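You operate a simulated robot arm through the tools that you are given. There is no shell and no other tool.

The job below is to be done with a simulated robot arm. You get a single attempt, and the scene is never put back.

Task
Fill the teal bottle to its 150 mark: one pull at 100, then one at 50.
Fine: turn it clear of the nozzle afterwards; the others stay empty.

Only the result counts: the job must be done as asked and must still hold three seconds after the hand-in. Knocking over, shifting, dropping, spilling or breaking anything else fails it.

Robot
A 7-joint arm with a two-finger parallel gripper, fixed in place. Base frame: the origin is at the foot of the arm, x ahead of it, y to its left, z up; the work surface is at about z = 0.86. Readings come in m, degrees, newtons and seconds.
With the tool pointing down near the work surface it reaches from about 0.24 to 0.68 m from the base axis. Its first joint turns from -66.0 to 66.0 degrees. Payload 2.4 kg.
Tool frame: the origin (TCP) lies between the finger pads and is the grasp point; the fingertips stand 0.03 m ahead of it; z points along the fingers, y is the line along which they close. The gripper opens to 0.094 m. The fingers are 0.028 m wide and 0.01 m thick; the gripper's body (0.05 by 0.096 m) begins 0.055 m behind the TCP.
Orientation is that of the tool frame in the base frame, as [roll, pitch, yaw] about the fixed x, y, z axes, in that order (R = Rz(yaw) Ry(pitch) Rx(roll)). With the fingers straight down and closing along the base's y, the tool's x points along the base's -x, its y along +y and its z along -z.

Tools
- The arm moves only by the tool arm_command. Its argument "deltas" is a list of rows, each an object of numbers (a shift or turn left out is 0, a gripper value left out holds the last): "dx", "dy", "dz": the shift along the tool's x, y, z in mm; "rx", "ry", "rz": the turn, a rotation vector about the tool's x, y, z in degrees; "grip": the opening in per cent of the stroke, from 0 (shut) to 100 (fully open). In form: [{"dx": .., "dy": .., "dz": .., "rx": .., "ry": .., "rz": .., "grip": ..}, ...]. A call has 1 to 20 rows; each row shifts and turns the commanded pose from where the row before left it, along the tool's axes as they then stand. Rows are played at 5 a second. More than 0.05 m and 8.6 degrees between two rows, or a gripper value outside its range, and nothing of the call is played. Where a pose cannot be reached the arm comes as near as it can. A force on the tool above 40 N (or 10 N above the force at the start of the call, whichever is more), or a blocked arm, ends the call early, and 0.2 s more pass. Each finger travels about 0.153 m/s and halts on what it meets, pressing with about 45 N; the grip force reading is that of the motor and also rises with nothing between the fingers. The clock runs only during rows and for 0.2 s after the last one: add rows that do not move to give the fingers time. It gives the time, the measured TCP pose, the force on the tool (base axes), the opening and the grip force at its end, in the units of the frame above (readings bear some noise), with the torque about the TCP (base axes, N m) and any sound that the robot's microphone picked up.
- Cameras (640 x 400 px; columns grow to the right, rows downward): "scene" is fixed at [0.0496, 0.4834, 1.4532]; the picture's right is [-0.64, -0.77, 0.00], its down [-0.37, 0.31, -0.88] and it looks along [0.67, -0.56, -0.48] (base axes); focal length 332 px, centre (320, 200). "wrist" rides on the gripper at [0.076, 0.014, -0.102] in the tool frame; the picture's right is [-0.18, 0.98, 0.00], its down [-0.75, -0.14, -0.64] and it looks along [-0.63, -0.12, 0.77] (tool axes); focal length 243 px, centre (320, 200). There is no depth. A picture from a camera that has moved, and an enlarged one, comes with that camera's place and axes in the base frame and with its lens.
- camera(camera): a new picture of that camera. It takes no simulated time.
- zoom(camera, box): a new picture of the part [left, top, right, bottom] of that camera's present view, enlarged. It takes no simulated time.
- finish_job(): hands the job in; it is judged then, once.

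Nothing tells you positions but the pictures and the camera data. Unless the task says otherwise, let go and move clear before handing in.

The tools are called after "Emit:" by a JSON object that holds its "op" and its "data". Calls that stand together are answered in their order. arm_command: Moves the arm, as the interface text tells. Its arguments: {"type":"object","properties":{"deltas":{"type":"array","items":{"type":"object","properties":{"dx":{"type":"number"},"dy":{"type":"number"},"dz":{"type":"number"},"rx":{"type":"number"},"ry":{"type":"number"},"rz":{"type":"number"},"grip":{"type":"number"}}}}},"required":["deltas"]} The other tools are called the same way: camera (camera) takes a picture; zoom (camera, box) takes an enlarged picture of a part of a camera's view; finish_job () hands the job in.

At the start:

```text
time: 0.0
tcp_pos: [0.3704, 0.2058, 1.2507]
tcp_rot: [-180.0, 0.1, 180.0]
contact_force: [-0.2, -0.4, 0.9]
wrist_torque: [0.02, 0.01, -0.01]
finger_gap: 0.094
grasp_force: 0.1
```

scene: 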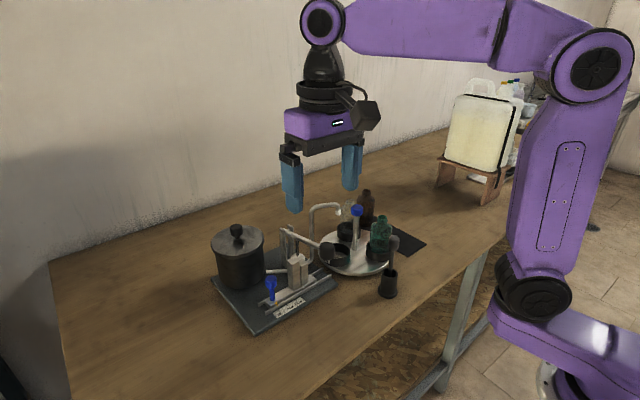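
wrist: 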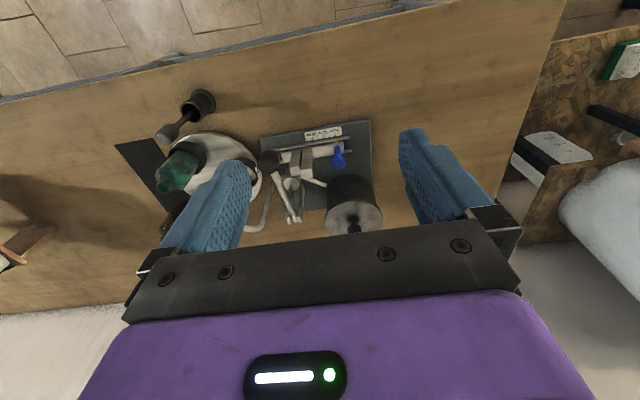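

I see a dispenser on a dark base plate with a lever, a blue stop, a nozzle tube, and a turntable with bottles (teal, brown and others). I'll zoom in to understand the apparatus before I move anything.

Emit:
{"op": "zoom", "data": {"camera": "scene", "box": [200, 180, 360, 340]}}

Emit:
{"op": "zoom", "data": {"camera": "scene", "box": [300, 180, 430, 310]}}

Emit:
{"op": "zoom", "data": {"camera": "wrist", "box": [100, 80, 400, 260]}}

```text
2.50 times, centred on (280, 260) of scene
camera zoom: at [0.0496, 0.4834, 1.4532], right [-0.64, -0.77, 0.0], down [-0.37, 0.31, -0.88], along [0.67, -0.56, -0.48], focal length 829 px, centre (420, 50)
```

zoom: 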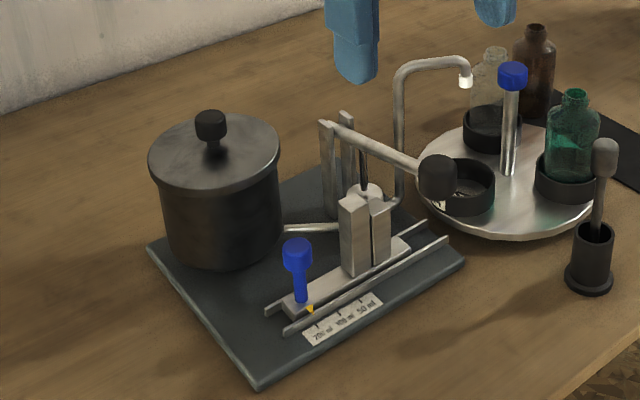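

```text
3.08 times, centred on (365, 245) of scene
camera zoom: at [0.0496, 0.4834, 1.4532], right [-0.64, -0.77, 0.0], down [-0.37, 0.31, -0.88], along [0.67, -0.56, -0.48], focal length 1021 px, centre (182, 62)
```

zoom: 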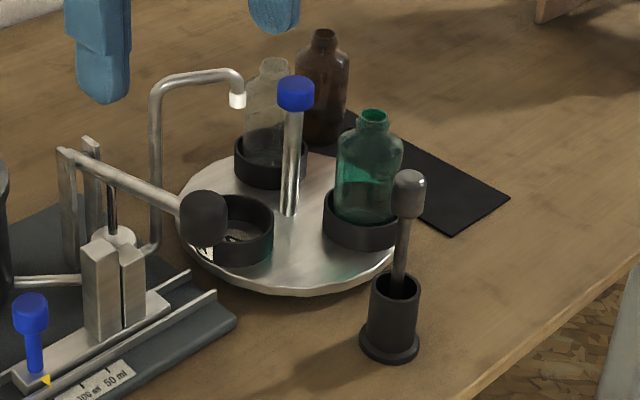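

```text
2.13 times, centred on (250, 170) of wrist
camera zoom: at [0.2952, 0.22, 1.3507], right [0.18, 0.98, 0.0], down [0.75, -0.14, 0.64], along [0.63, -0.12, -0.77], focal length 518 px, centre (469, 264)
```

zoom: 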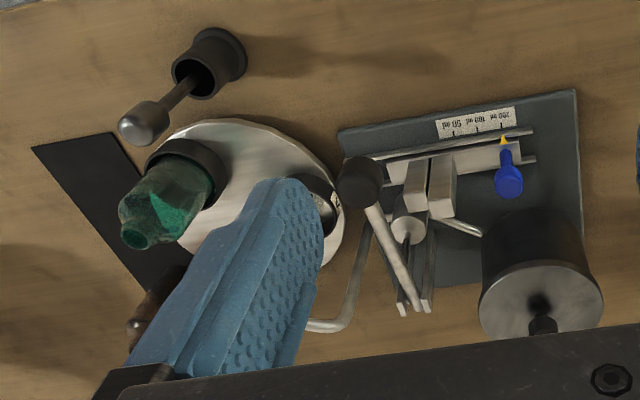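

The slider with the blue knob (yellow pointer, now at 200) sets the dose, the black-knobbed lever pumps, and the post with the blue knob probably turns the turntable. I'll move the wrist camera over for closer views, staying high above everything.

Emit:
{"op": "arm_command", "data": {"deltas": [{"dx": 7, "dy": -20}, {"dx": 7, "dy": -24}, {"dx": 7, "dy": -24}, {"dx": 7, "dy": -24}, {"dx": 7, "dy": -24}, {"dx": 7, "dy": -24}, {"dx": 7, "dy": -24}, {"dx": 7, "dy": -24}, {"dx": 7, "dy": -24}, {"dx": 7, "dy": -24}, {}]}}

Emit:
{"op": "camera", "data": {"camera": "wrist"}}

Emit:
{"op": "camera", "data": {"camera": "scene"}}

```text
time: 2.4
tcp_pos: [0.301, -0.0285, 1.2491]
tcp_rot: [-180.0, 0.1, 179.9]
contact_force: [-0.8, 1.2, -1.0]
wrist_torque: [-0.01, 0.03, 0.03]
finger_gap: 0.0941
grasp_force: 0.0
```

```text
taken
camera wrist: at [0.224, -0.0156, 1.3508], right [0.18, 0.98, 0.0], down [0.75, -0.14, 0.64], along [0.63, -0.12, -0.77], focal length 243 px, centre (320, 200)
```

wrist: 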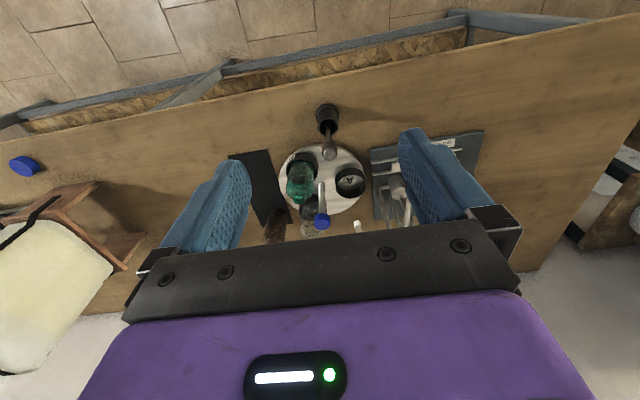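

```text
taken
```

scene: 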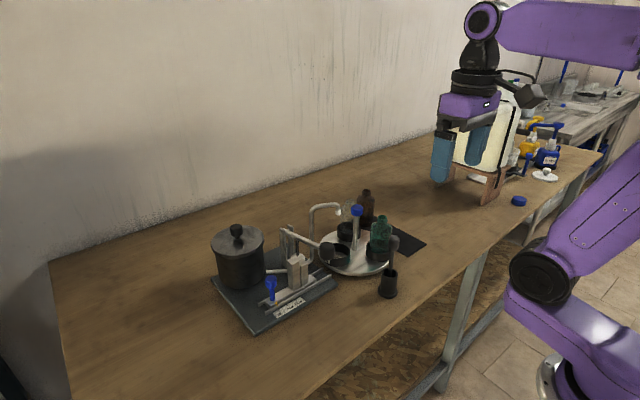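

Emit:
{"op": "zoom", "data": {"camera": "wrist", "box": [220, 90, 420, 250]}}

Emit:
{"op": "zoom", "data": {"camera": "scene", "box": [300, 180, 440, 310]}}

Emit:
{"op": "zoom", "data": {"camera": "scene", "box": [250, 190, 350, 330]}}

```text
2.50 times, centred on (320, 170) of wrist
camera zoom: at [0.224, -0.0156, 1.3508], right [0.18, 0.98, 0.0], down [0.75, -0.14, 0.64], along [0.63, -0.12, -0.77], focal length 606 px, centre (320, 275)
```

zoom: 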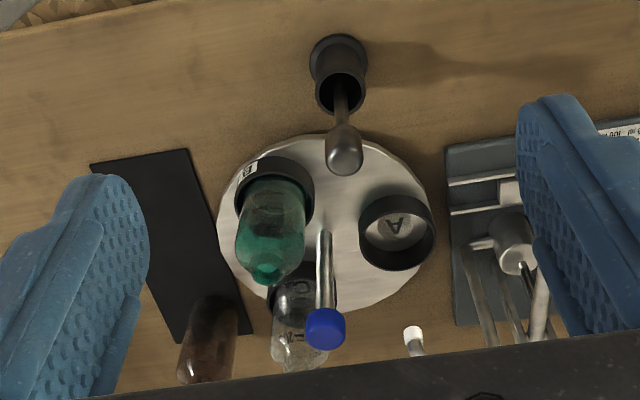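

```text
3.08 times, centred on (370, 245) of scene
camera zoom: at [0.0496, 0.4834, 1.4532], right [-0.64, -0.77, 0.0], down [-0.37, 0.31, -0.88], along [0.67, -0.56, -0.48], focal length 1021 px, centre (166, 62)
```

zoom: 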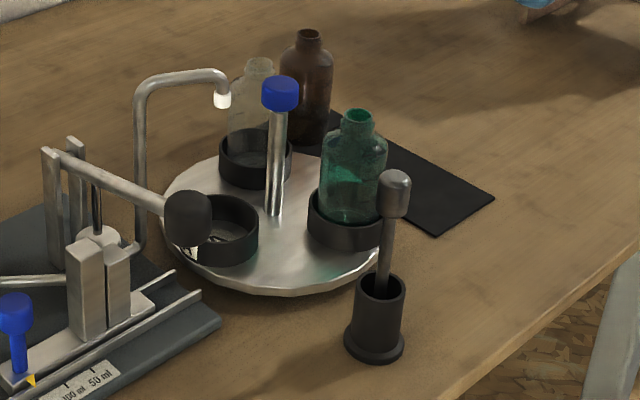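

```text
2.86 times, centred on (300, 260) of scene
camera zoom: at [0.0496, 0.4834, 1.4532], right [-0.64, -0.77, 0.0], down [-0.37, 0.31, -0.88], along [0.67, -0.56, -0.48], focal length 948 px, centre (377, 29)
```

zoom: 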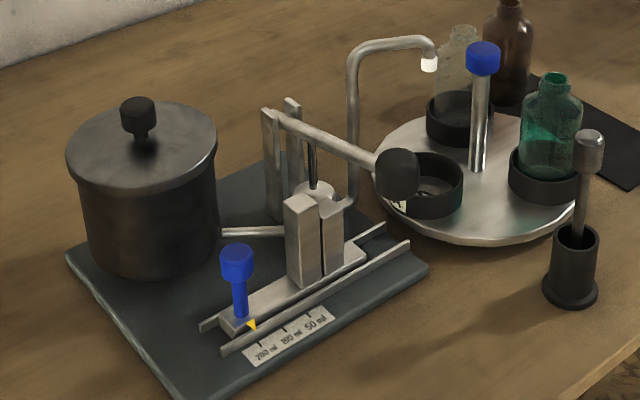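

The turntable carries three cups: A is empty and under the nozzle, B holds the teal bottle and C the clear one, with the central post at about (0.56, -0.07). The rails of the dose slider run along base y. Next I'll lower the wrist for a closer look at the scale and lever.

Emit:
{"op": "arm_command", "data": {"deltas": [{"dx": -7.9, "dy": 18.9, "dz": 12.9}, {"dx": -7.9, "dy": 18.9, "dz": 12.9}, {"dx": -7.9, "dy": 18.9, "dz": 12.9}, {"dx": -7.9, "dy": 18.9, "dz": 12.9}, {"dx": -7.9, "dy": 18.9, "dz": 12.9}, {"dx": -7.9, "dy": 18.9, "dz": 12.9}, {"dx": -7.9, "dy": 18.9, "dz": 12.9}, {"dx": -7.9, "dy": 18.9, "dz": 12.9}, {"dx": -7.9, "dy": 18.9, "dz": 12.9}, {"dx": -7.9, "dy": 18.9, "dz": 12.9}, {}]}}

Emit:
{"op": "camera", "data": {"camera": "wrist"}}

Emit:
{"op": "zoom", "data": {"camera": "wrist", "box": [240, 60, 420, 220]}}

Emit:
{"op": "zoom", "data": {"camera": "scene", "box": [250, 270, 330, 330]}}

```text
time: 4.8
tcp_pos: [0.3814, 0.1594, 1.1206]
tcp_rot: [-180.0, 0.0, 179.9]
contact_force: [0.4, -0.1, 0.2]
wrist_torque: [0.02, 0.03, 0.01]
finger_gap: 0.094
grasp_force: 0.1
```

```text
taken
camera wrist: at [0.3036, 0.1747, 1.222], right [0.18, 0.98, 0.0], down [0.75, -0.14, 0.64], along [0.63, -0.12, -0.77], focal length 243 px, centre (320, 200)
```

wrist: 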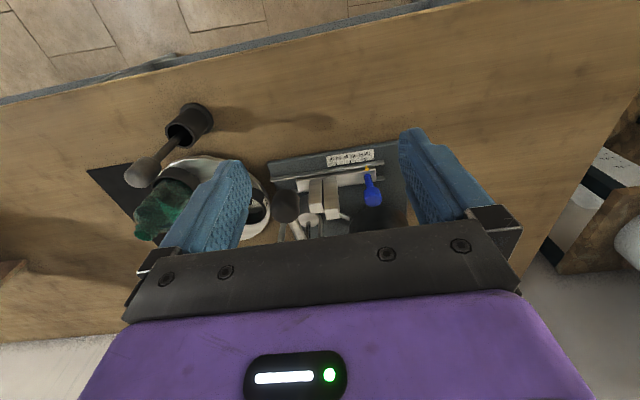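

```text
2.50 times, centred on (330, 140) of wrist
camera zoom: at [0.3036, 0.1747, 1.222], right [0.18, 0.98, 0.0], down [0.75, -0.14, 0.64], along [0.63, -0.12, -0.77], focal length 606 px, centre (295, 350)
```

zoom: 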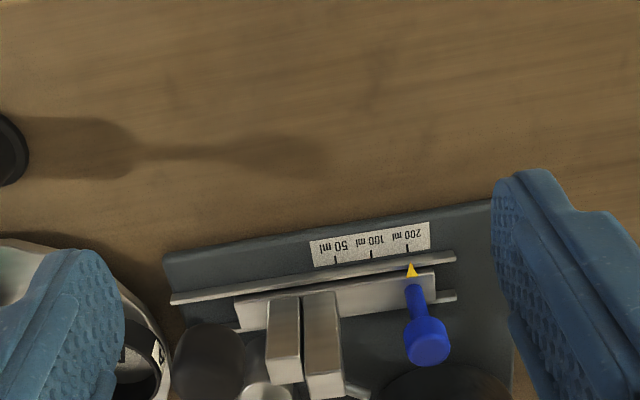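

```text
6.67 times, centred on (290, 300) of scene
camera zoom: at [0.0496, 0.4834, 1.4532], right [-0.64, -0.77, 0.0], down [-0.37, 0.31, -0.88], along [0.67, -0.56, -0.48], focal length 2212 px, centre (520, -467)
```

zoom: 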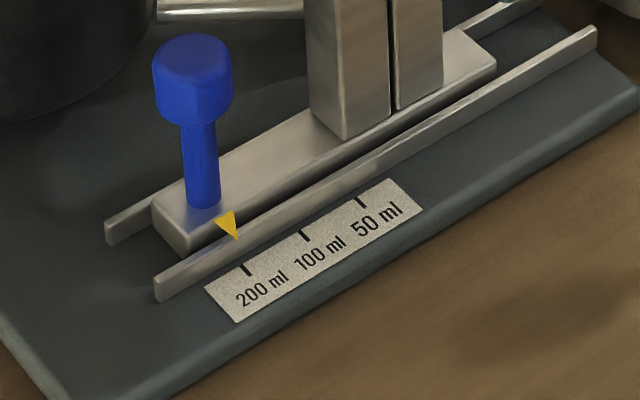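

The dose marks lie about 24 mm apart along y. A shorter 100 block and a taller 50 block slide under the lever at y≈0.10. First I'll turn the table, so I'm moving toward the centre post to measure it from nearby.

Emit:
{"op": "arm_command", "data": {"deltas": [{"dx": -8.9, "dy": -21.9, "dz": -2.9}, {"dx": -8.9, "dy": -21.9, "dz": -2.9}, {"dx": -8.9, "dy": -21.9, "dz": -2.9}, {"dx": -8.9, "dy": -21.9, "dz": -2.9}, {"dx": -8.9, "dy": -21.9, "dz": -2.9}, {"dx": -8.9, "dy": -21.9, "dz": -2.9}, {"dx": -8.9, "dy": -21.9, "dz": -2.9}, {"dx": -8.9, "dy": -21.9, "dz": -2.9}, {"dx": -8.9, "dy": -21.9, "dz": -2.9}, {"dx": -8.9, "dy": -21.9, "dz": -2.9}, {}]}}

Emit:
{"op": "camera", "data": {"camera": "wrist"}}

Emit:
{"op": "zoom", "data": {"camera": "wrist", "box": [220, 80, 420, 240]}}

Emit:
{"op": "zoom", "data": {"camera": "scene", "box": [310, 180, 430, 300]}}

```text
time: 7.2
tcp_pos: [0.4703, -0.0593, 1.1467]
tcp_rot: [-180.0, 0.0, -179.9]
contact_force: [0.6, 0.5, -0.1]
wrist_torque: [0.02, -0.02, -0.02]
finger_gap: 0.0939
grasp_force: 0.2
```

```text
taken
camera wrist: at [0.393, -0.0464, 1.248], right [0.18, 0.98, 0.0], down [0.75, -0.14, 0.64], along [0.63, -0.12, -0.77], focal length 243 px, centre (320, 200)
```

wrist: 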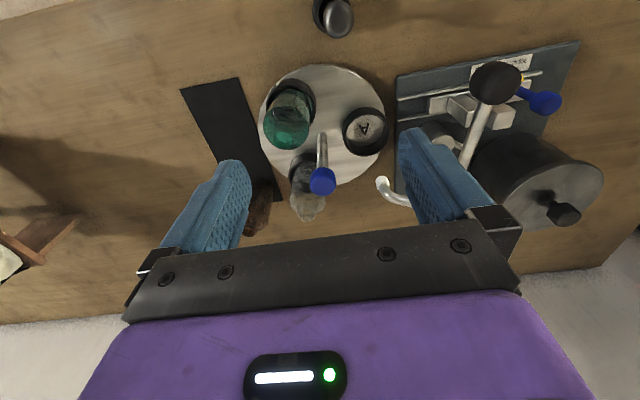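

```text
2.50 times, centred on (320, 160) of wrist
camera zoom: at [0.393, -0.0464, 1.248], right [0.18, 0.98, 0.0], down [0.75, -0.14, 0.64], along [0.63, -0.12, -0.77], focal length 606 px, centre (320, 300)
```

zoom: 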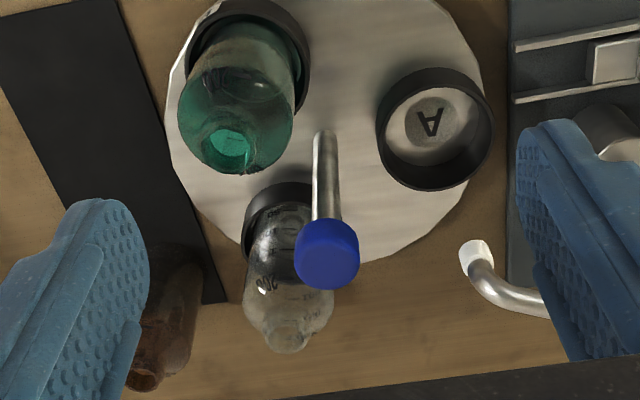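

```text
3.33 times, centred on (370, 240) of scene
camera zoom: at [0.0496, 0.4834, 1.4532], right [-0.64, -0.77, 0.0], down [-0.37, 0.31, -0.88], along [0.67, -0.56, -0.48], focal length 1106 px, centre (153, 67)
```

zoom: 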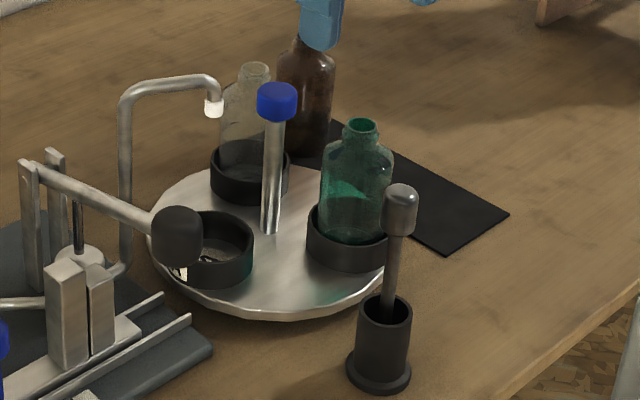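

The centre post knob is at about (0.5675, -0.0755, z≈1.004), 33 mm across, and the nozzle tip is at about (0.567, -0.006, 1.025). The teal bottle needs a 120° clockwise turn, so I'll go above the post with a reduced opening and test in free air that the wrist can turn that far.

Emit:
{"op": "arm_command", "data": {"deltas": [{"grip": 58, "dx": -10, "dy": -1.6, "dz": -0.3}, {"dx": -10, "dy": -1.6}, {"dx": -10, "dy": -1.6}, {"dx": -10, "dy": -1.6}, {"dx": -10, "dy": -1.6}, {"dx": -10, "dy": -1.6}, {"dx": -10, "dy": -1.6}, {"dx": -10, "dy": -1.6}, {"dx": -10, "dy": -1.6}, {"dx": -7.2, "dy": -1.8}, {"dz": 10}, {"dz": 10}, {"dz": 10}, {"dz": 10}, {}]}}

Emit:
{"op": "camera", "data": {"camera": "scene"}}

Emit:
{"op": "zoom", "data": {"camera": "wrist", "box": [220, 60, 420, 240]}}

Emit:
{"op": "zoom", "data": {"camera": "scene", "box": [310, 150, 430, 300]}}

```text
time: 10.4
tcp_pos: [0.5673, -0.0763, 1.1104]
tcp_rot: [-180.0, 0.0, -180.0]
contact_force: [-0.6, 0.0, -0.2]
wrist_torque: [-0.02, -0.01, 0.01]
finger_gap: 0.0545
grasp_force: 0.2
```

```text
taken
```

scene: 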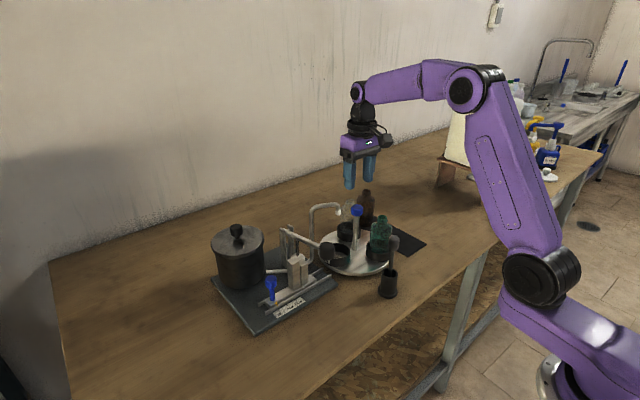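

```text
2.22 times, centred on (320, 150) of wrist
camera zoom: at [0.4899, -0.0621, 1.2112], right [0.18, 0.98, 0.0], down [0.75, -0.14, 0.64], along [0.63, -0.12, -0.77], focal length 539 px, centre (320, 311)
```

zoom: 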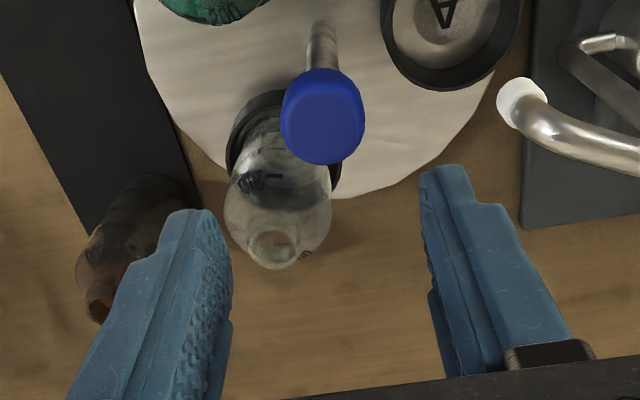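

```text
2.67 times, centred on (370, 225) of scene
camera zoom: at [0.0496, 0.4834, 1.4532], right [-0.64, -0.77, 0.0], down [-0.37, 0.31, -0.88], along [0.67, -0.56, -0.48], focal length 885 px, centre (187, 133)
```

zoom: 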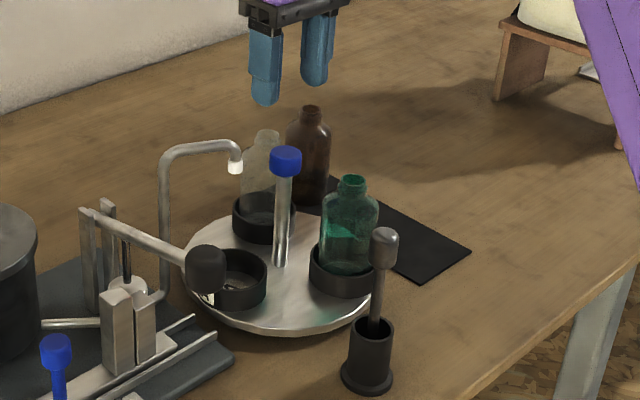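

The tool is centred over the post to within about 2 mm. Now I'll test the +120° wrist turn here, above everything.

Emit:
{"op": "arm_command", "data": {"deltas": [{"rz": 8}, {"rz": 8}, {"rz": 8}, {"rz": 8}, {"rz": 8}, {"rz": 8}, {"rz": 8}, {"rz": 8}, {"rz": 8}, {"rz": 8}, {"rz": 8}, {"rz": 8}, {"rz": 8}, {"rz": 8}, {"rz": 8}, {}, {}]}}

Emit:
{"op": "camera", "data": {"camera": "scene"}}

```text
time: 14.0
tcp_pos: [0.5665, -0.0758, 1.11]
tcp_rot: [-179.9, 0.0, 59.9]
contact_force: [0.4, 0.5, -0.3]
wrist_torque: [-0.02, 0.02, 0.03]
finger_gap: 0.0545
grasp_force: 0.1
```

```text
taken
```

scene: 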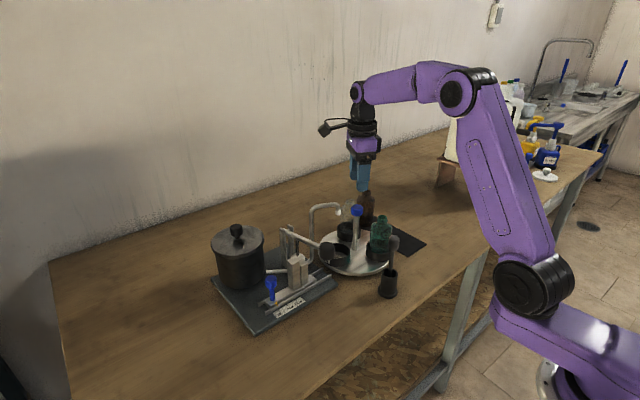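

The full 120° is reachable. I'll turn back, then descend over the knob in small steps.

Emit:
{"op": "arm_command", "data": {"deltas": [{"rz": -8}, {"rz": -8}, {"rz": -8}, {"rz": -8}, {"rz": -8}, {"rz": -8}, {"rz": -8}, {"rz": -8}, {"rz": -8}, {"rz": -8}, {"rz": -8}, {"rz": -8}, {"rz": -8}, {"rz": -8}, {"rz": -8}, {}, {"dz": 15}, {"dz": 15}, {"dz": 15}, {}]}}

Emit:
{"op": "zoom", "data": {"camera": "wrist", "box": [220, 60, 420, 240]}}

Emit:
{"op": "zoom", "data": {"camera": "scene", "box": [310, 150, 430, 300]}}

```text
time: 18.2
tcp_pos: [0.5676, -0.0752, 1.0638]
tcp_rot: [179.9, 0.1, -180.0]
contact_force: [0.3, 0.5, 0.7]
wrist_torque: [-0.01, 0.0, -0.01]
finger_gap: 0.0546
grasp_force: 0.1
```

```text
2.22 times, centred on (320, 150) of wrist
camera zoom: at [0.4906, -0.0612, 1.1658], right [0.18, 0.98, 0.0], down [0.75, -0.14, 0.64], along [0.63, -0.12, -0.77], focal length 539 px, centre (320, 311)
```

zoom: 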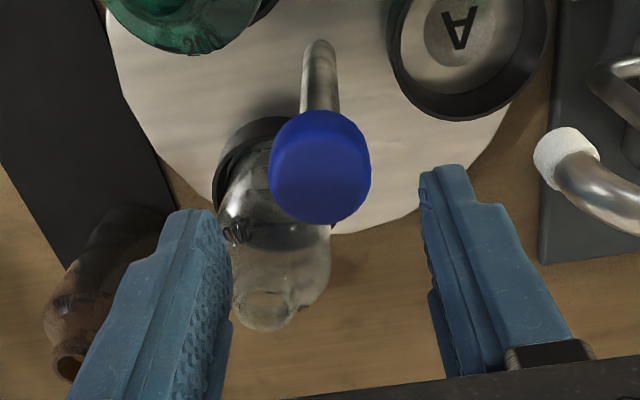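

```text
2.67 times, centred on (370, 225) of scene
camera zoom: at [0.0496, 0.4834, 1.4532], right [-0.64, -0.77, 0.0], down [-0.37, 0.31, -0.88], along [0.67, -0.56, -0.48], focal length 885 px, centre (187, 133)
```

zoom: 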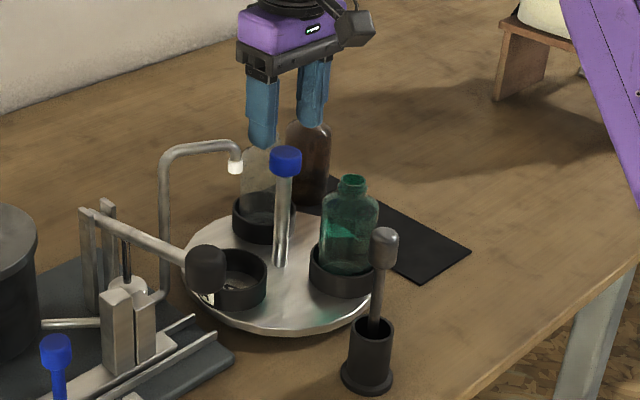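

Emit:
{"op": "zoom", "data": {"camera": "wrist", "box": [290, 80, 350, 170]}}

Emit:
{"op": "zoom", "data": {"camera": "scene", "box": [330, 160, 390, 220]}}

```text
4.44 times, centred on (320, 125) of wrist
camera zoom: at [0.4906, -0.0612, 1.1658], right [0.18, 0.98, 0.0], down [0.75, -0.14, 0.64], along [0.63, -0.12, -0.77], focal length 1078 px, centre (320, 533)
```

zoom: 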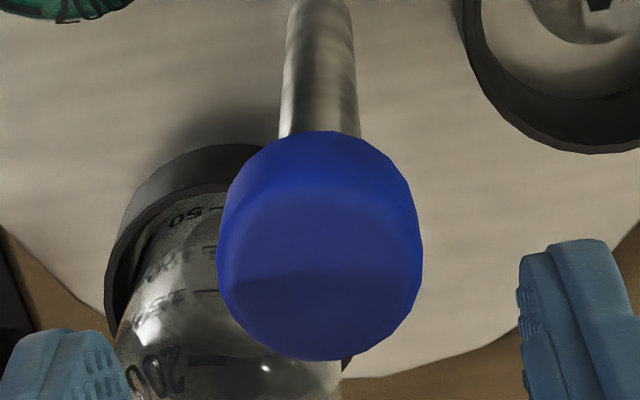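

```text
6.67 times, centred on (360, 190) of scene
camera zoom: at [0.0496, 0.4834, 1.4532], right [-0.64, -0.77, 0.0], down [-0.37, 0.31, -0.88], along [0.67, -0.56, -0.48], focal length 2212 px, centre (53, 267)
```

zoom: 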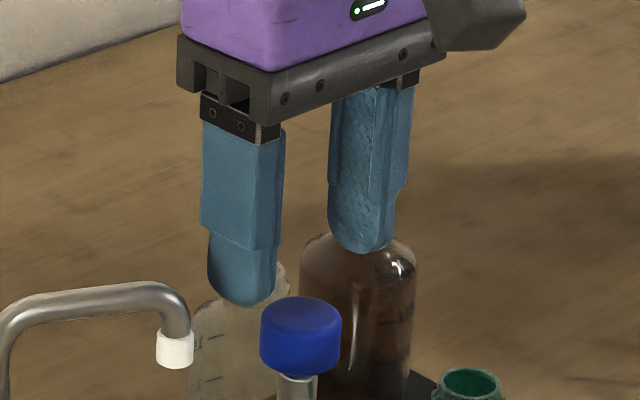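

The knob's y position agrees between both cameras, but its x still differs by a few mm. I'll turn the wrist by 90° above it so the wrist camera measures x directly.

Emit:
{"op": "arm_command", "data": {"deltas": [{"dz": -15}, {"rz": 7.5}, {"rz": 7.5}, {"rz": 7.5}, {"rz": 7.5}, {"rz": 7.5}, {"rz": 7.5}, {"rz": 7.5}, {"rz": 7.5}, {"rz": 7.5}, {"rz": 7.5}, {"rz": 7.5}, {"rz": 7.5}, {}, {}]}}

Emit:
{"op": "camera", "data": {"camera": "wrist"}}

Emit:
{"op": "zoom", "data": {"camera": "wrist", "box": [280, 70, 360, 190]}}

```text
time: 21.4
tcp_pos: [0.5679, -0.0754, 1.0802]
tcp_rot: [-180.0, 0.0, 89.9]
contact_force: [0.3, 0.3, -0.4]
wrist_torque: [0.03, 0.02, -0.03]
finger_gap: 0.0546
grasp_force: 0.1
```

```text
taken
camera wrist: at [0.5813, -0.0001, 1.1811], right [0.98, -0.19, 0.0], down [-0.14, -0.75, 0.64], along [-0.12, -0.63, -0.77], focal length 243 px, centre (320, 200)
```

wrist: 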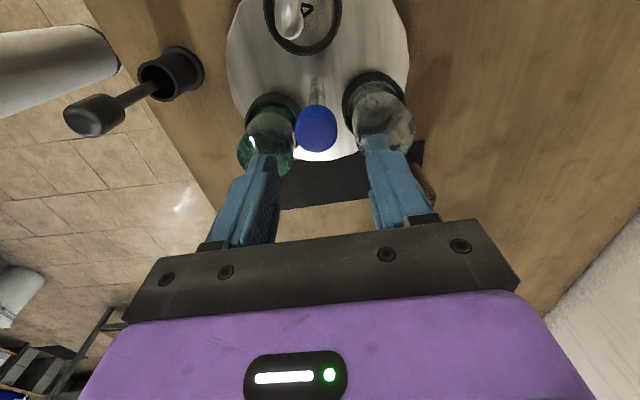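

```text
3.33 times, centred on (320, 130) of wrist
camera zoom: at [0.5813, -0.0001, 1.1811], right [0.98, -0.19, 0.0], down [-0.14, -0.75, 0.64], along [-0.12, -0.63, -0.77], focal length 809 px, centre (320, 433)
```

zoom: 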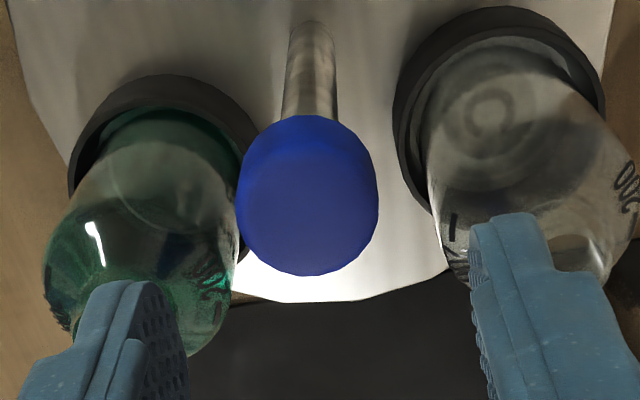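

The direct measurement shows the knob axis 2.7 mm nearer in x and 0.5 mm more in +y than the tool axis. I'll turn back, correct for that, and descend so the fingers straddle the knob.

Emit:
{"op": "arm_command", "data": {"deltas": [{"rz": -7.5}, {"rz": -7.5}, {"rz": -7.5}, {"rz": -7.5}, {"rz": -7.5}, {"rz": -7.5}, {"rz": -7.5}, {"rz": -7.5}, {"rz": -7.5}, {"rz": -7.5}, {"rz": -7.5}, {"rz": -7.5}, {"dx": 2.7, "dy": 0.5}, {}, {"dz": 10}, {"dz": 10}, {"dz": 10}, {"dz": 10}, {"dz": 10}, {}]}}

Emit:
{"op": "camera", "data": {"camera": "wrist"}}

Emit:
{"op": "zoom", "data": {"camera": "scene", "box": [310, 150, 430, 300]}}

```text
time: 25.6
tcp_pos: [0.5647, -0.0751, 1.0303]
tcp_rot: [180.0, 0.0, -180.0]
contact_force: [0.2, -0.1, 0.1]
wrist_torque: [0.0, -0.04, 0.02]
finger_gap: 0.0545
grasp_force: 0.1
```

```text
taken
camera wrist: at [0.4877, -0.0616, 1.1311], right [0.18, 0.98, 0.0], down [0.75, -0.14, 0.64], along [0.63, -0.12, -0.77], focal length 243 px, centre (320, 200)
```

wrist: 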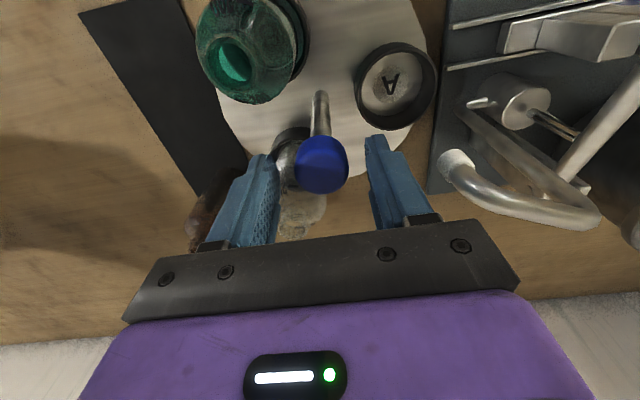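

```text
2.67 times, centred on (370, 225) of scene
camera zoom: at [0.0496, 0.4834, 1.4532], right [-0.64, -0.77, 0.0], down [-0.37, 0.31, -0.88], along [0.67, -0.56, -0.48], focal length 885 px, centre (187, 133)
```

zoom: 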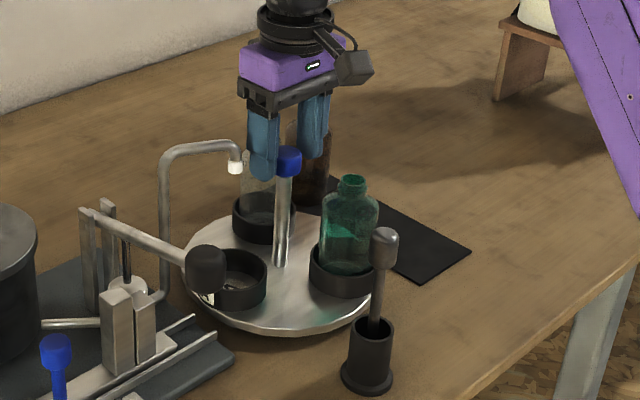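

The fingers straddle the knob. I'll go down another 22 mm and close on it.

Emit:
{"op": "arm_command", "data": {"deltas": [{"dz": 8}, {"dz": 8}, {"dz": 6}, {}, {"grip": 0}, {"grip": 0}, {"grip": 0}, {"grip": 0}]}}

Emit:
{"op": "zoom", "data": {"camera": "scene", "box": [310, 150, 430, 300]}}

Emit:
{"op": "camera", "data": {"camera": "wrist"}}

```text
time: 27.4
tcp_pos: [0.5643, -0.0755, 1.0069]
tcp_rot: [-179.9, -0.1, -179.9]
contact_force: [-0.4, 6.8, -4.2]
wrist_torque: [-0.42, -0.46, 0.03]
finger_gap: 0.0316
grasp_force: 44.8
```

```text
2.67 times, centred on (370, 225) of scene
camera zoom: at [0.0496, 0.4836, 1.4531], right [-0.64, -0.77, 0.0], down [-0.37, 0.31, -0.88], along [0.67, -0.56, -0.48], focal length 885 px, centre (187, 133)
```

zoom: 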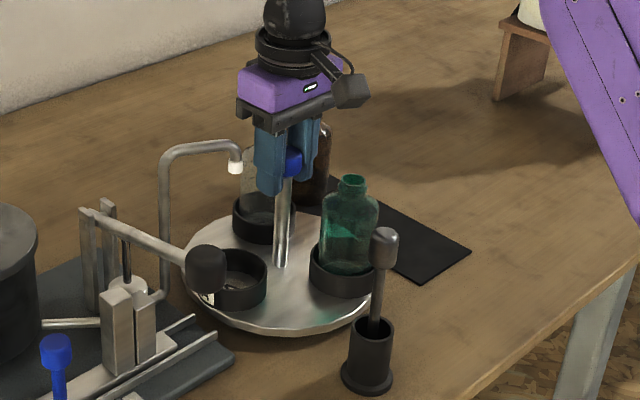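

```text
taken
camera wrist: at [0.4883, -0.061, 1.1092], right [0.18, 0.98, 0.0], down [0.75, -0.14, 0.64], along [0.63, -0.12, -0.77], focal length 243 px, centre (320, 200)
```

wrist: 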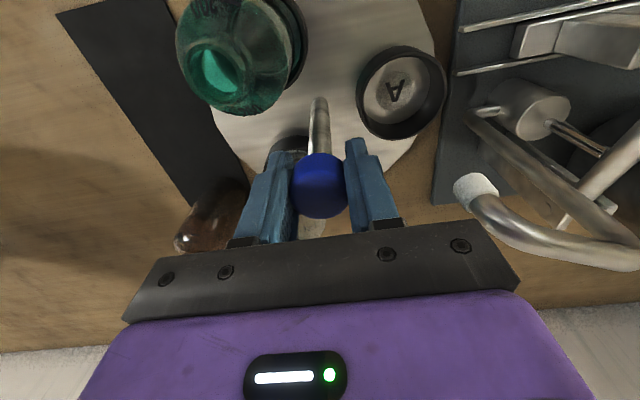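

The knob is gripped at 31.6 mm with low side force. I'll try a small clockwise turn first and see whether the table follows.

Emit:
{"op": "arm_command", "data": {"deltas": [{"dy": 0.4}, {"rz": 3}, {"rz": 4}, {"rz": 4}, {"rz": 4}, {}]}}

Emit:
{"op": "zoom", "data": {"camera": "scene", "box": [310, 150, 430, 300]}}

```text
time: 28.8
tcp_pos: [0.5653, -0.0755, 1.0075]
tcp_rot: [180.0, 0.1, 165.0]
contact_force: [11.7, 6.1, 1.5]
wrist_torque: [-0.18, 1.2, -0.03]
finger_gap: 0.0318
grasp_force: 45.0
```

```text
2.67 times, centred on (370, 225) of scene
camera zoom: at [0.0499, 0.4836, 1.4531], right [-0.64, -0.77, 0.0], down [-0.37, 0.31, -0.88], along [0.67, -0.56, -0.48], focal length 885 px, centre (187, 133)
```

zoom: 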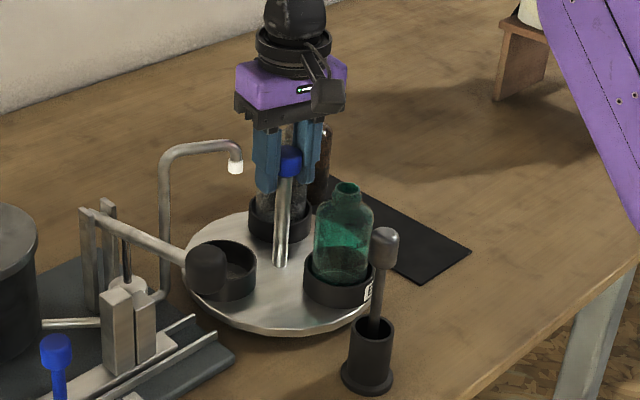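

The table follows and the teal bottle is moving toward the nozzle. I'll continue in stages with a small centring correction.

Emit:
{"op": "arm_command", "data": {"deltas": [{"dx": -0.5, "dy": 0.4}, {"rz": 5}, {"rz": 5}, {"rz": 5}, {"rz": 5}, {"rz": 5}, {"rz": 5}, {"rz": 5}, {}]}}

Emit:
{"op": "zoom", "data": {"camera": "scene", "box": [310, 150, 430, 300]}}

```text
time: 30.8
tcp_pos: [0.5642, -0.0746, 1.0083]
tcp_rot: [180.0, -0.1, 129.9]
contact_force: [3.6, 4.0, 9.6]
wrist_torque: [0.32, 0.61, -0.02]
finger_gap: 0.0318
grasp_force: 45.2
```

```text
2.67 times, centred on (370, 225) of scene
camera zoom: at [0.0495, 0.4835, 1.4532], right [-0.64, -0.77, 0.0], down [-0.37, 0.31, -0.88], along [0.67, -0.56, -0.48], focal length 885 px, centre (187, 133)
```

zoom: 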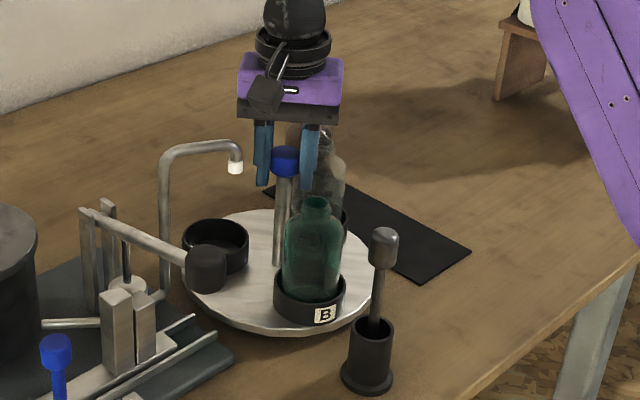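

The B label is visible and forces are small. I'll carry on with another 40°.

Emit:
{"op": "arm_command", "data": {"deltas": [{"rz": 5}, {"rz": 5}, {"rz": 5}, {"rz": 5}, {"rz": 5}, {"rz": 5}, {"rz": 5}, {"rz": 5}, {}]}}

Emit:
{"op": "zoom", "data": {"camera": "scene", "box": [310, 150, 430, 300]}}

```text
time: 32.8
tcp_pos: [0.565, -0.0752, 1.0078]
tcp_rot: [180.0, -0.1, 89.9]
contact_force: [-1.3, 2.2, 17.2]
wrist_torque: [-0.05, 0.33, -0.06]
finger_gap: 0.0318
grasp_force: 44.7
```

```text
2.67 times, centred on (370, 225) of scene
camera zoom: at [0.0492, 0.4835, 1.4532], right [-0.64, -0.77, 0.0], down [-0.37, 0.31, -0.88], along [0.67, -0.56, -0.48], focal length 885 px, centre (187, 133)
```

zoom: 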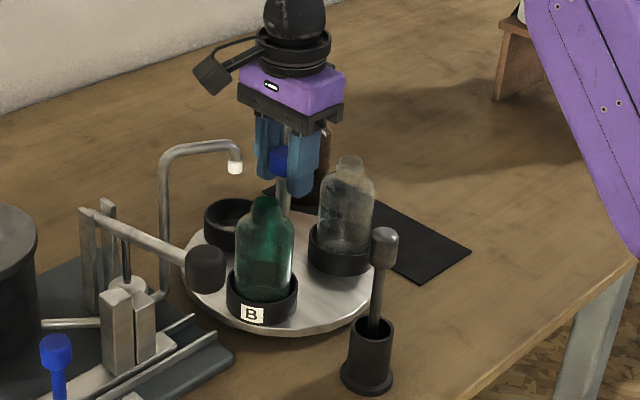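

90° done, 30° to go. I'll ease the vertical preload slightly and finish the turn.

Emit:
{"op": "arm_command", "data": {"deltas": [{"dz": -0.6}, {"rz": 5}, {"rz": 5}, {"rz": 5}, {"rz": 5}, {"rz": 5}, {"rz": 5}, {}, {}]}}

Emit:
{"op": "zoom", "data": {"camera": "scene", "box": [310, 150, 430, 300]}}

Emit:
{"op": "camera", "data": {"camera": "wrist"}}

```text
time: 34.8
tcp_pos: [0.5653, -0.0748, 1.0069]
tcp_rot: [180.0, 0.1, 59.8]
contact_force: [-3.9, -0.2, -3.4]
wrist_torque: [-0.05, -0.49, -0.01]
finger_gap: 0.0321
grasp_force: 44.9
```

```text
2.67 times, centred on (370, 225) of scene
camera zoom: at [0.0495, 0.4834, 1.4532], right [-0.64, -0.77, 0.0], down [-0.37, 0.31, -0.88], along [0.67, -0.56, -0.48], focal length 885 px, centre (187, 133)
```

zoom: 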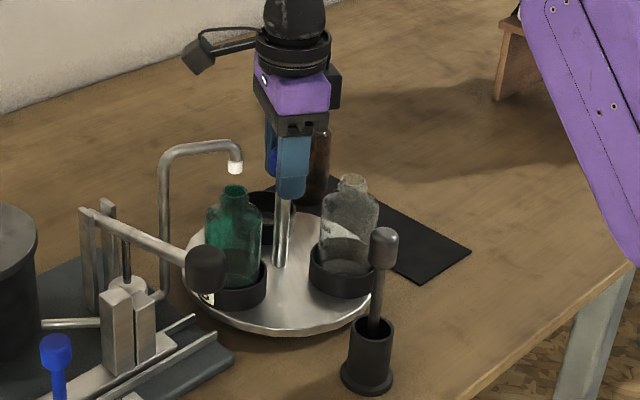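

```text
taken
camera wrist: at [0.6149, -0.0164, 1.1091], right [0.76, -0.65, 0.0], down [-0.5, -0.58, 0.64], along [-0.42, -0.49, -0.77], focal length 243 px, centre (320, 200)
```

wrist: 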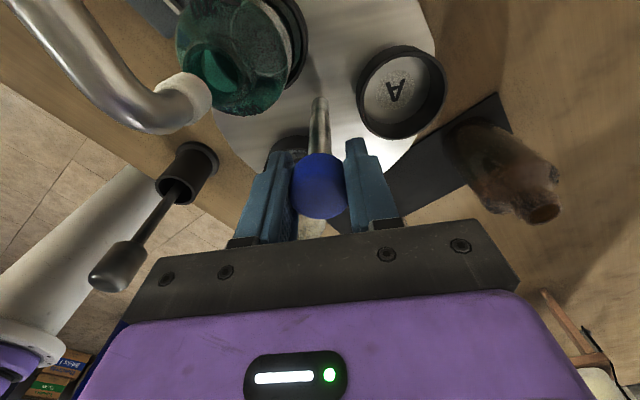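

The table has turned 120° without slipping and the teal bottle sits under the nozzle. I'll check the mouth alignment closely.

Emit:
{"op": "zoom", "data": {"camera": "wrist", "box": [160, 30, 280, 130]}}

Emit:
{"op": "zoom", "data": {"camera": "scene", "box": [320, 190, 370, 240]}}

```text
4.00 times, centred on (220, 80) of wrist
camera zoom: at [0.6149, -0.0164, 1.1091], right [0.76, -0.65, 0.0], down [-0.5, -0.58, 0.64], along [-0.42, -0.49, -0.77], focal length 970 px, centre (720, 680)
```

zoom: 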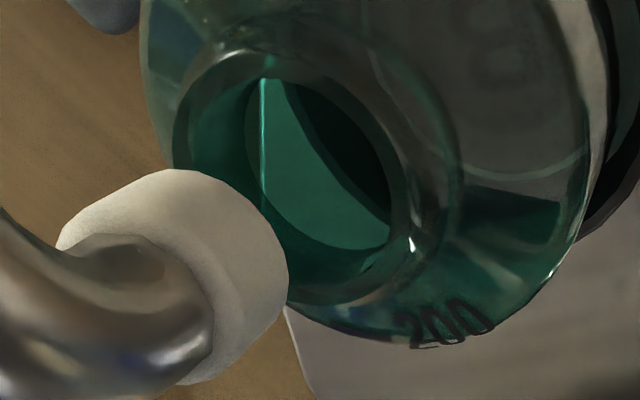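

```text
8.00 times, centred on (345, 215) of scene
camera zoom: at [0.0495, 0.4834, 1.4532], right [-0.64, -0.77, 0.0], down [-0.37, 0.31, -0.88], along [0.67, -0.56, -0.48], focal length 2654 px, centre (120, 80)
```

zoom: 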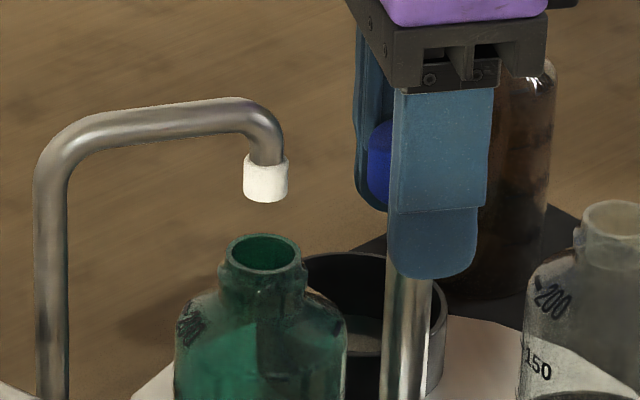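

The mouth is within about 2–3 mm of the nozzle axis, slightly past it. I'll nudge back 1°, release and rise straight up.

Emit:
{"op": "arm_command", "data": {"deltas": [{"rz": -1}, {}, {"grip": 56}, {"grip": 56}, {}, {"dz": -10}, {"dz": -15}, {"dz": -20}, {"dz": -20}, {"dz": -20}, {"dz": -20}, {}]}}

Emit:
{"op": "zoom", "data": {"camera": "scene", "box": [310, 150, 430, 300]}}

Emit:
{"op": "camera", "data": {"camera": "wrist"}}

```text
time: 37.4
tcp_pos: [0.5661, -0.0759, 1.1138]
tcp_rot: [-180.0, 0.0, 61.0]
contact_force: [-0.2, -0.4, 0.7]
wrist_torque: [0.02, 0.0, 0.0]
finger_gap: 0.0526
grasp_force: 0.0
```

```text
2.67 times, centred on (370, 225) of scene
camera zoom: at [0.0496, 0.4834, 1.4532], right [-0.64, -0.77, 0.0], down [-0.37, 0.31, -0.88], along [0.67, -0.56, -0.48], focal length 885 px, centre (187, 133)
```

zoom: 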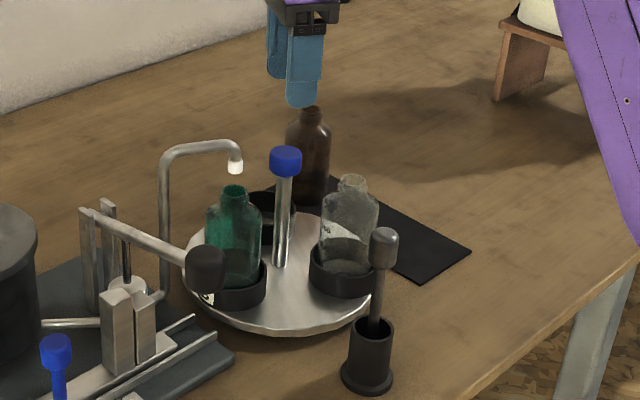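

```text
taken
camera wrist: at [0.6143, -0.0165, 1.2145], right [0.77, -0.64, 0.0], down [-0.49, -0.59, 0.64], along [-0.41, -0.49, -0.77], focal length 243 px, centre (320, 200)
```

wrist: 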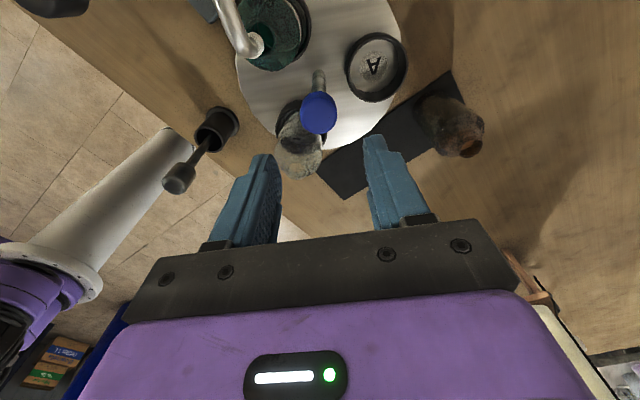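

The table stays put with teal under the nozzle. I'll turn the wrist back and travel at height to the dose slider.

Emit:
{"op": "arm_command", "data": {"deltas": [{"rz": -8.5}, {"rz": -8.5}, {"rz": -8.5}, {"rz": -8.5}, {"rz": -8.5}, {"rz": -8.5}, {"rz": -8.5}, {"rz": -8.5}, {"rz": -8.5}, {"rz": -8.5}, {"rz": -8.5}, {"rz": -8.5}, {"rz": -8.5}, {"rz": -8.5}, {}, {"dz": -20}, {"dz": -10}, {}]}}

Emit:
{"op": "arm_command", "data": {"deltas": [{"dx": 4.6, "dy": 27.5}, {"dx": 4.6, "dy": 27.5}, {"dx": 4.6, "dy": 27.5}, {"dx": 4.6, "dy": 27.5}, {"dx": 4.6, "dy": 27.5}, {"dx": 4.6, "dy": 27.5}, {"dx": 4.6, "dy": 27.5}, {"dx": 4.6, "dy": 27.5}, {"dx": 4.6, "dy": 27.5}, {"dx": 4.6, "dy": 27.5}, {}, {"dz": 20}, {"dz": 20}, {}]}}

Emit:
{"op": "camera", "data": {"camera": "wrist"}}

Emit:
{"op": "zoom", "data": {"camera": "wrist", "box": [220, 60, 420, 240]}}

Emit:
{"op": "camera", "data": {"camera": "scene"}}

```text
time: 41.2
tcp_pos: [0.5643, -0.0766, 1.1423]
tcp_rot: [179.9, 0.0, 180.0]
contact_force: [0.0, 0.8, 0.3]
wrist_torque: [0.0, 0.03, -0.04]
finger_gap: 0.0526
grasp_force: 0.0
```

```text
time: 44.2
tcp_pos: [0.5198, 0.2003, 1.1022]
tcp_rot: [-179.9, 0.1, 180.0]
contact_force: [0.6, 0.1, 0.1]
wrist_torque: [-0.02, -0.01, -0.04]
finger_gap: 0.0527
grasp_force: 0.1
```

```text
taken
camera wrist: at [0.4425, 0.2137, 1.2038], right [0.18, 0.98, 0.0], down [0.75, -0.14, 0.64], along [0.63, -0.12, -0.77], focal length 243 px, centre (320, 200)
```

wrist: 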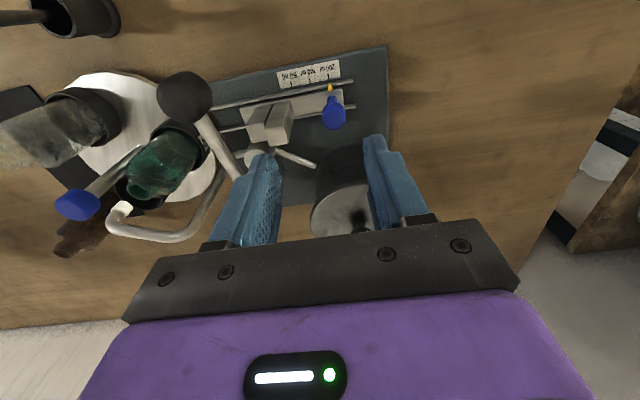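

```text
2.22 times, centred on (320, 150) of wrist
camera zoom: at [0.4425, 0.2137, 1.2038], right [0.18, 0.98, 0.0], down [0.75, -0.14, 0.64], along [0.63, -0.12, -0.77], focal length 539 px, centre (320, 311)
```

zoom: 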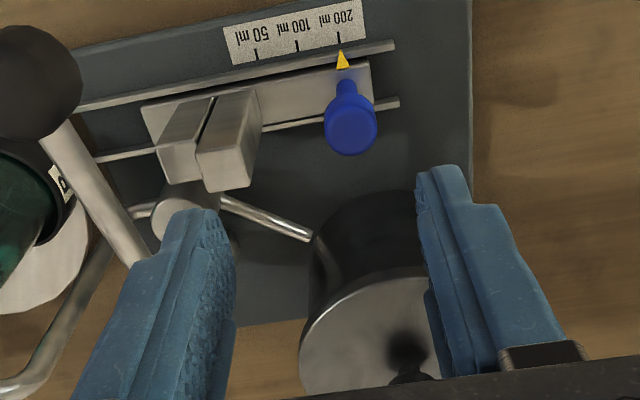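

```text
taken
```

scene: 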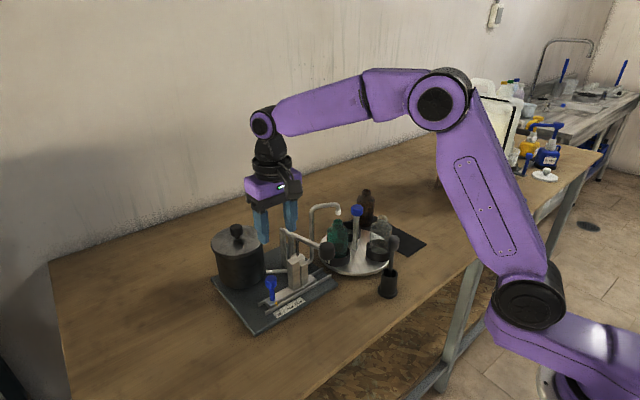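

The slider knob is at about (0.545, 0.210, z≈0.93–0.955) and the rails run parallel to base y. I'll line up over it and come down partway, then check.

Emit:
{"op": "arm_command", "data": {"deltas": [{"dx": -8.4, "dy": 3.4}, {"dx": -8.4, "dy": 3.4}, {"dx": -8.4, "dy": 3.4}, {}, {"dz": 15}, {"dz": 15}, {"dz": 15}, {"dz": 15}, {"dz": 15}, {}]}}

Emit:
{"op": "camera", "data": {"camera": "wrist"}}

Emit:
{"op": "zoom", "data": {"camera": "wrist", "box": [270, 70, 370, 190]}}

Emit:
{"op": "zoom", "data": {"camera": "scene", "box": [220, 190, 320, 310]}}

```text
time: 46.4
tcp_pos: [0.543, 0.2103, 1.0289]
tcp_rot: [179.9, 0.0, 180.0]
contact_force: [-0.1, 0.2, 0.1]
wrist_torque: [-0.02, -0.01, 0.02]
finger_gap: 0.0529
grasp_force: 0.0
```

```text
taken
camera wrist: at [0.4662, 0.2247, 1.1298], right [0.18, 0.98, 0.0], down [0.75, -0.14, 0.64], along [0.63, -0.12, -0.77], focal length 243 px, centre (320, 200)
```

wrist: 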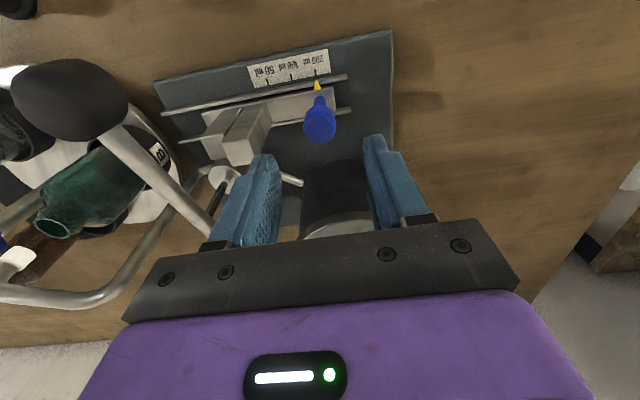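

```text
3.33 times, centred on (320, 130) of wrist
camera zoom: at [0.4662, 0.2247, 1.1298], right [0.18, 0.98, 0.0], down [0.75, -0.14, 0.64], along [0.63, -0.12, -0.77], focal length 809 px, centre (320, 433)
```

zoom: 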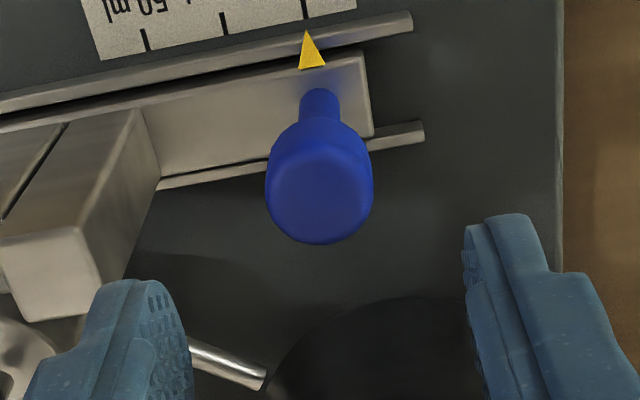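

```text
3.33 times, centred on (270, 250) of scene
camera zoom: at [0.0496, 0.4834, 1.4532], right [-0.64, -0.77, 0.0], down [-0.37, 0.31, -0.88], along [0.67, -0.56, -0.48], focal length 1106 px, centre (487, 33)
```

zoom: 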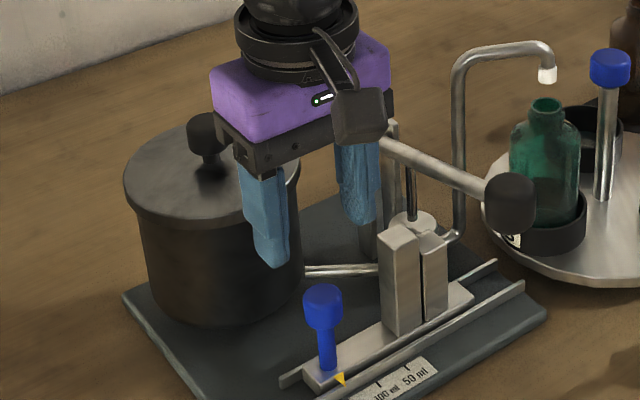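

Alignment over the slider knob is good in both directions. I'll descend to knob height and close on it.

Emit:
{"op": "arm_command", "data": {"deltas": [{"dz": 12}, {"dz": 12}, {"dz": 12}, {"dz": 12}, {"dz": 12}, {"dz": 10}, {"dz": 8}, {}]}}

Emit:
{"op": "camera", "data": {"camera": "wrist"}}

Emit:
{"op": "zoom", "data": {"camera": "scene", "box": [220, 190, 320, 330]}}

```text
time: 48.2
tcp_pos: [0.5434, 0.2106, 0.9497]
tcp_rot: [-179.9, -0.1, 180.0]
contact_force: [-0.7, 0.4, -0.1]
wrist_torque: [0.0, -0.01, -0.01]
finger_gap: 0.0528
grasp_force: 0.1
```

```text
taken
camera wrist: at [0.4673, 0.2244, 1.0506], right [0.18, 0.98, 0.0], down [0.75, -0.14, 0.64], along [0.63, -0.12, -0.77], focal length 243 px, centre (320, 200)
```

wrist: 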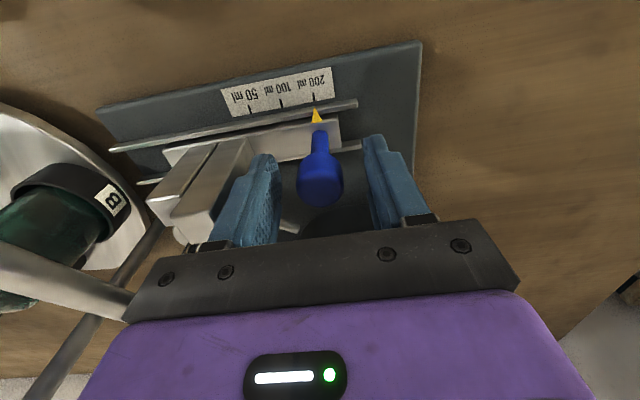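

```text
2.86 times, centred on (270, 260) of scene
camera zoom: at [0.0496, 0.4834, 1.4532], right [-0.64, -0.77, 0.0], down [-0.37, 0.31, -0.88], along [0.67, -0.56, -0.48], focal length 948 px, centre (463, 29)
```

zoom: 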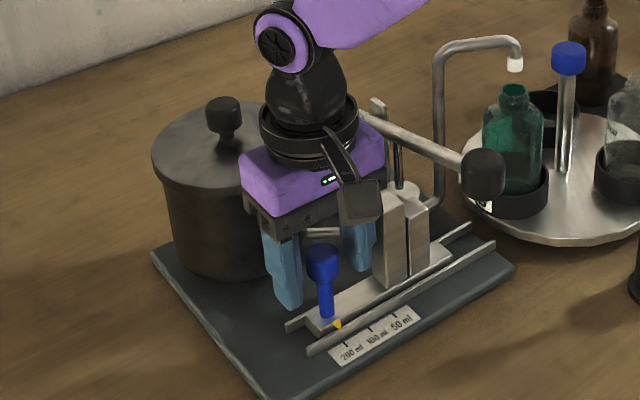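

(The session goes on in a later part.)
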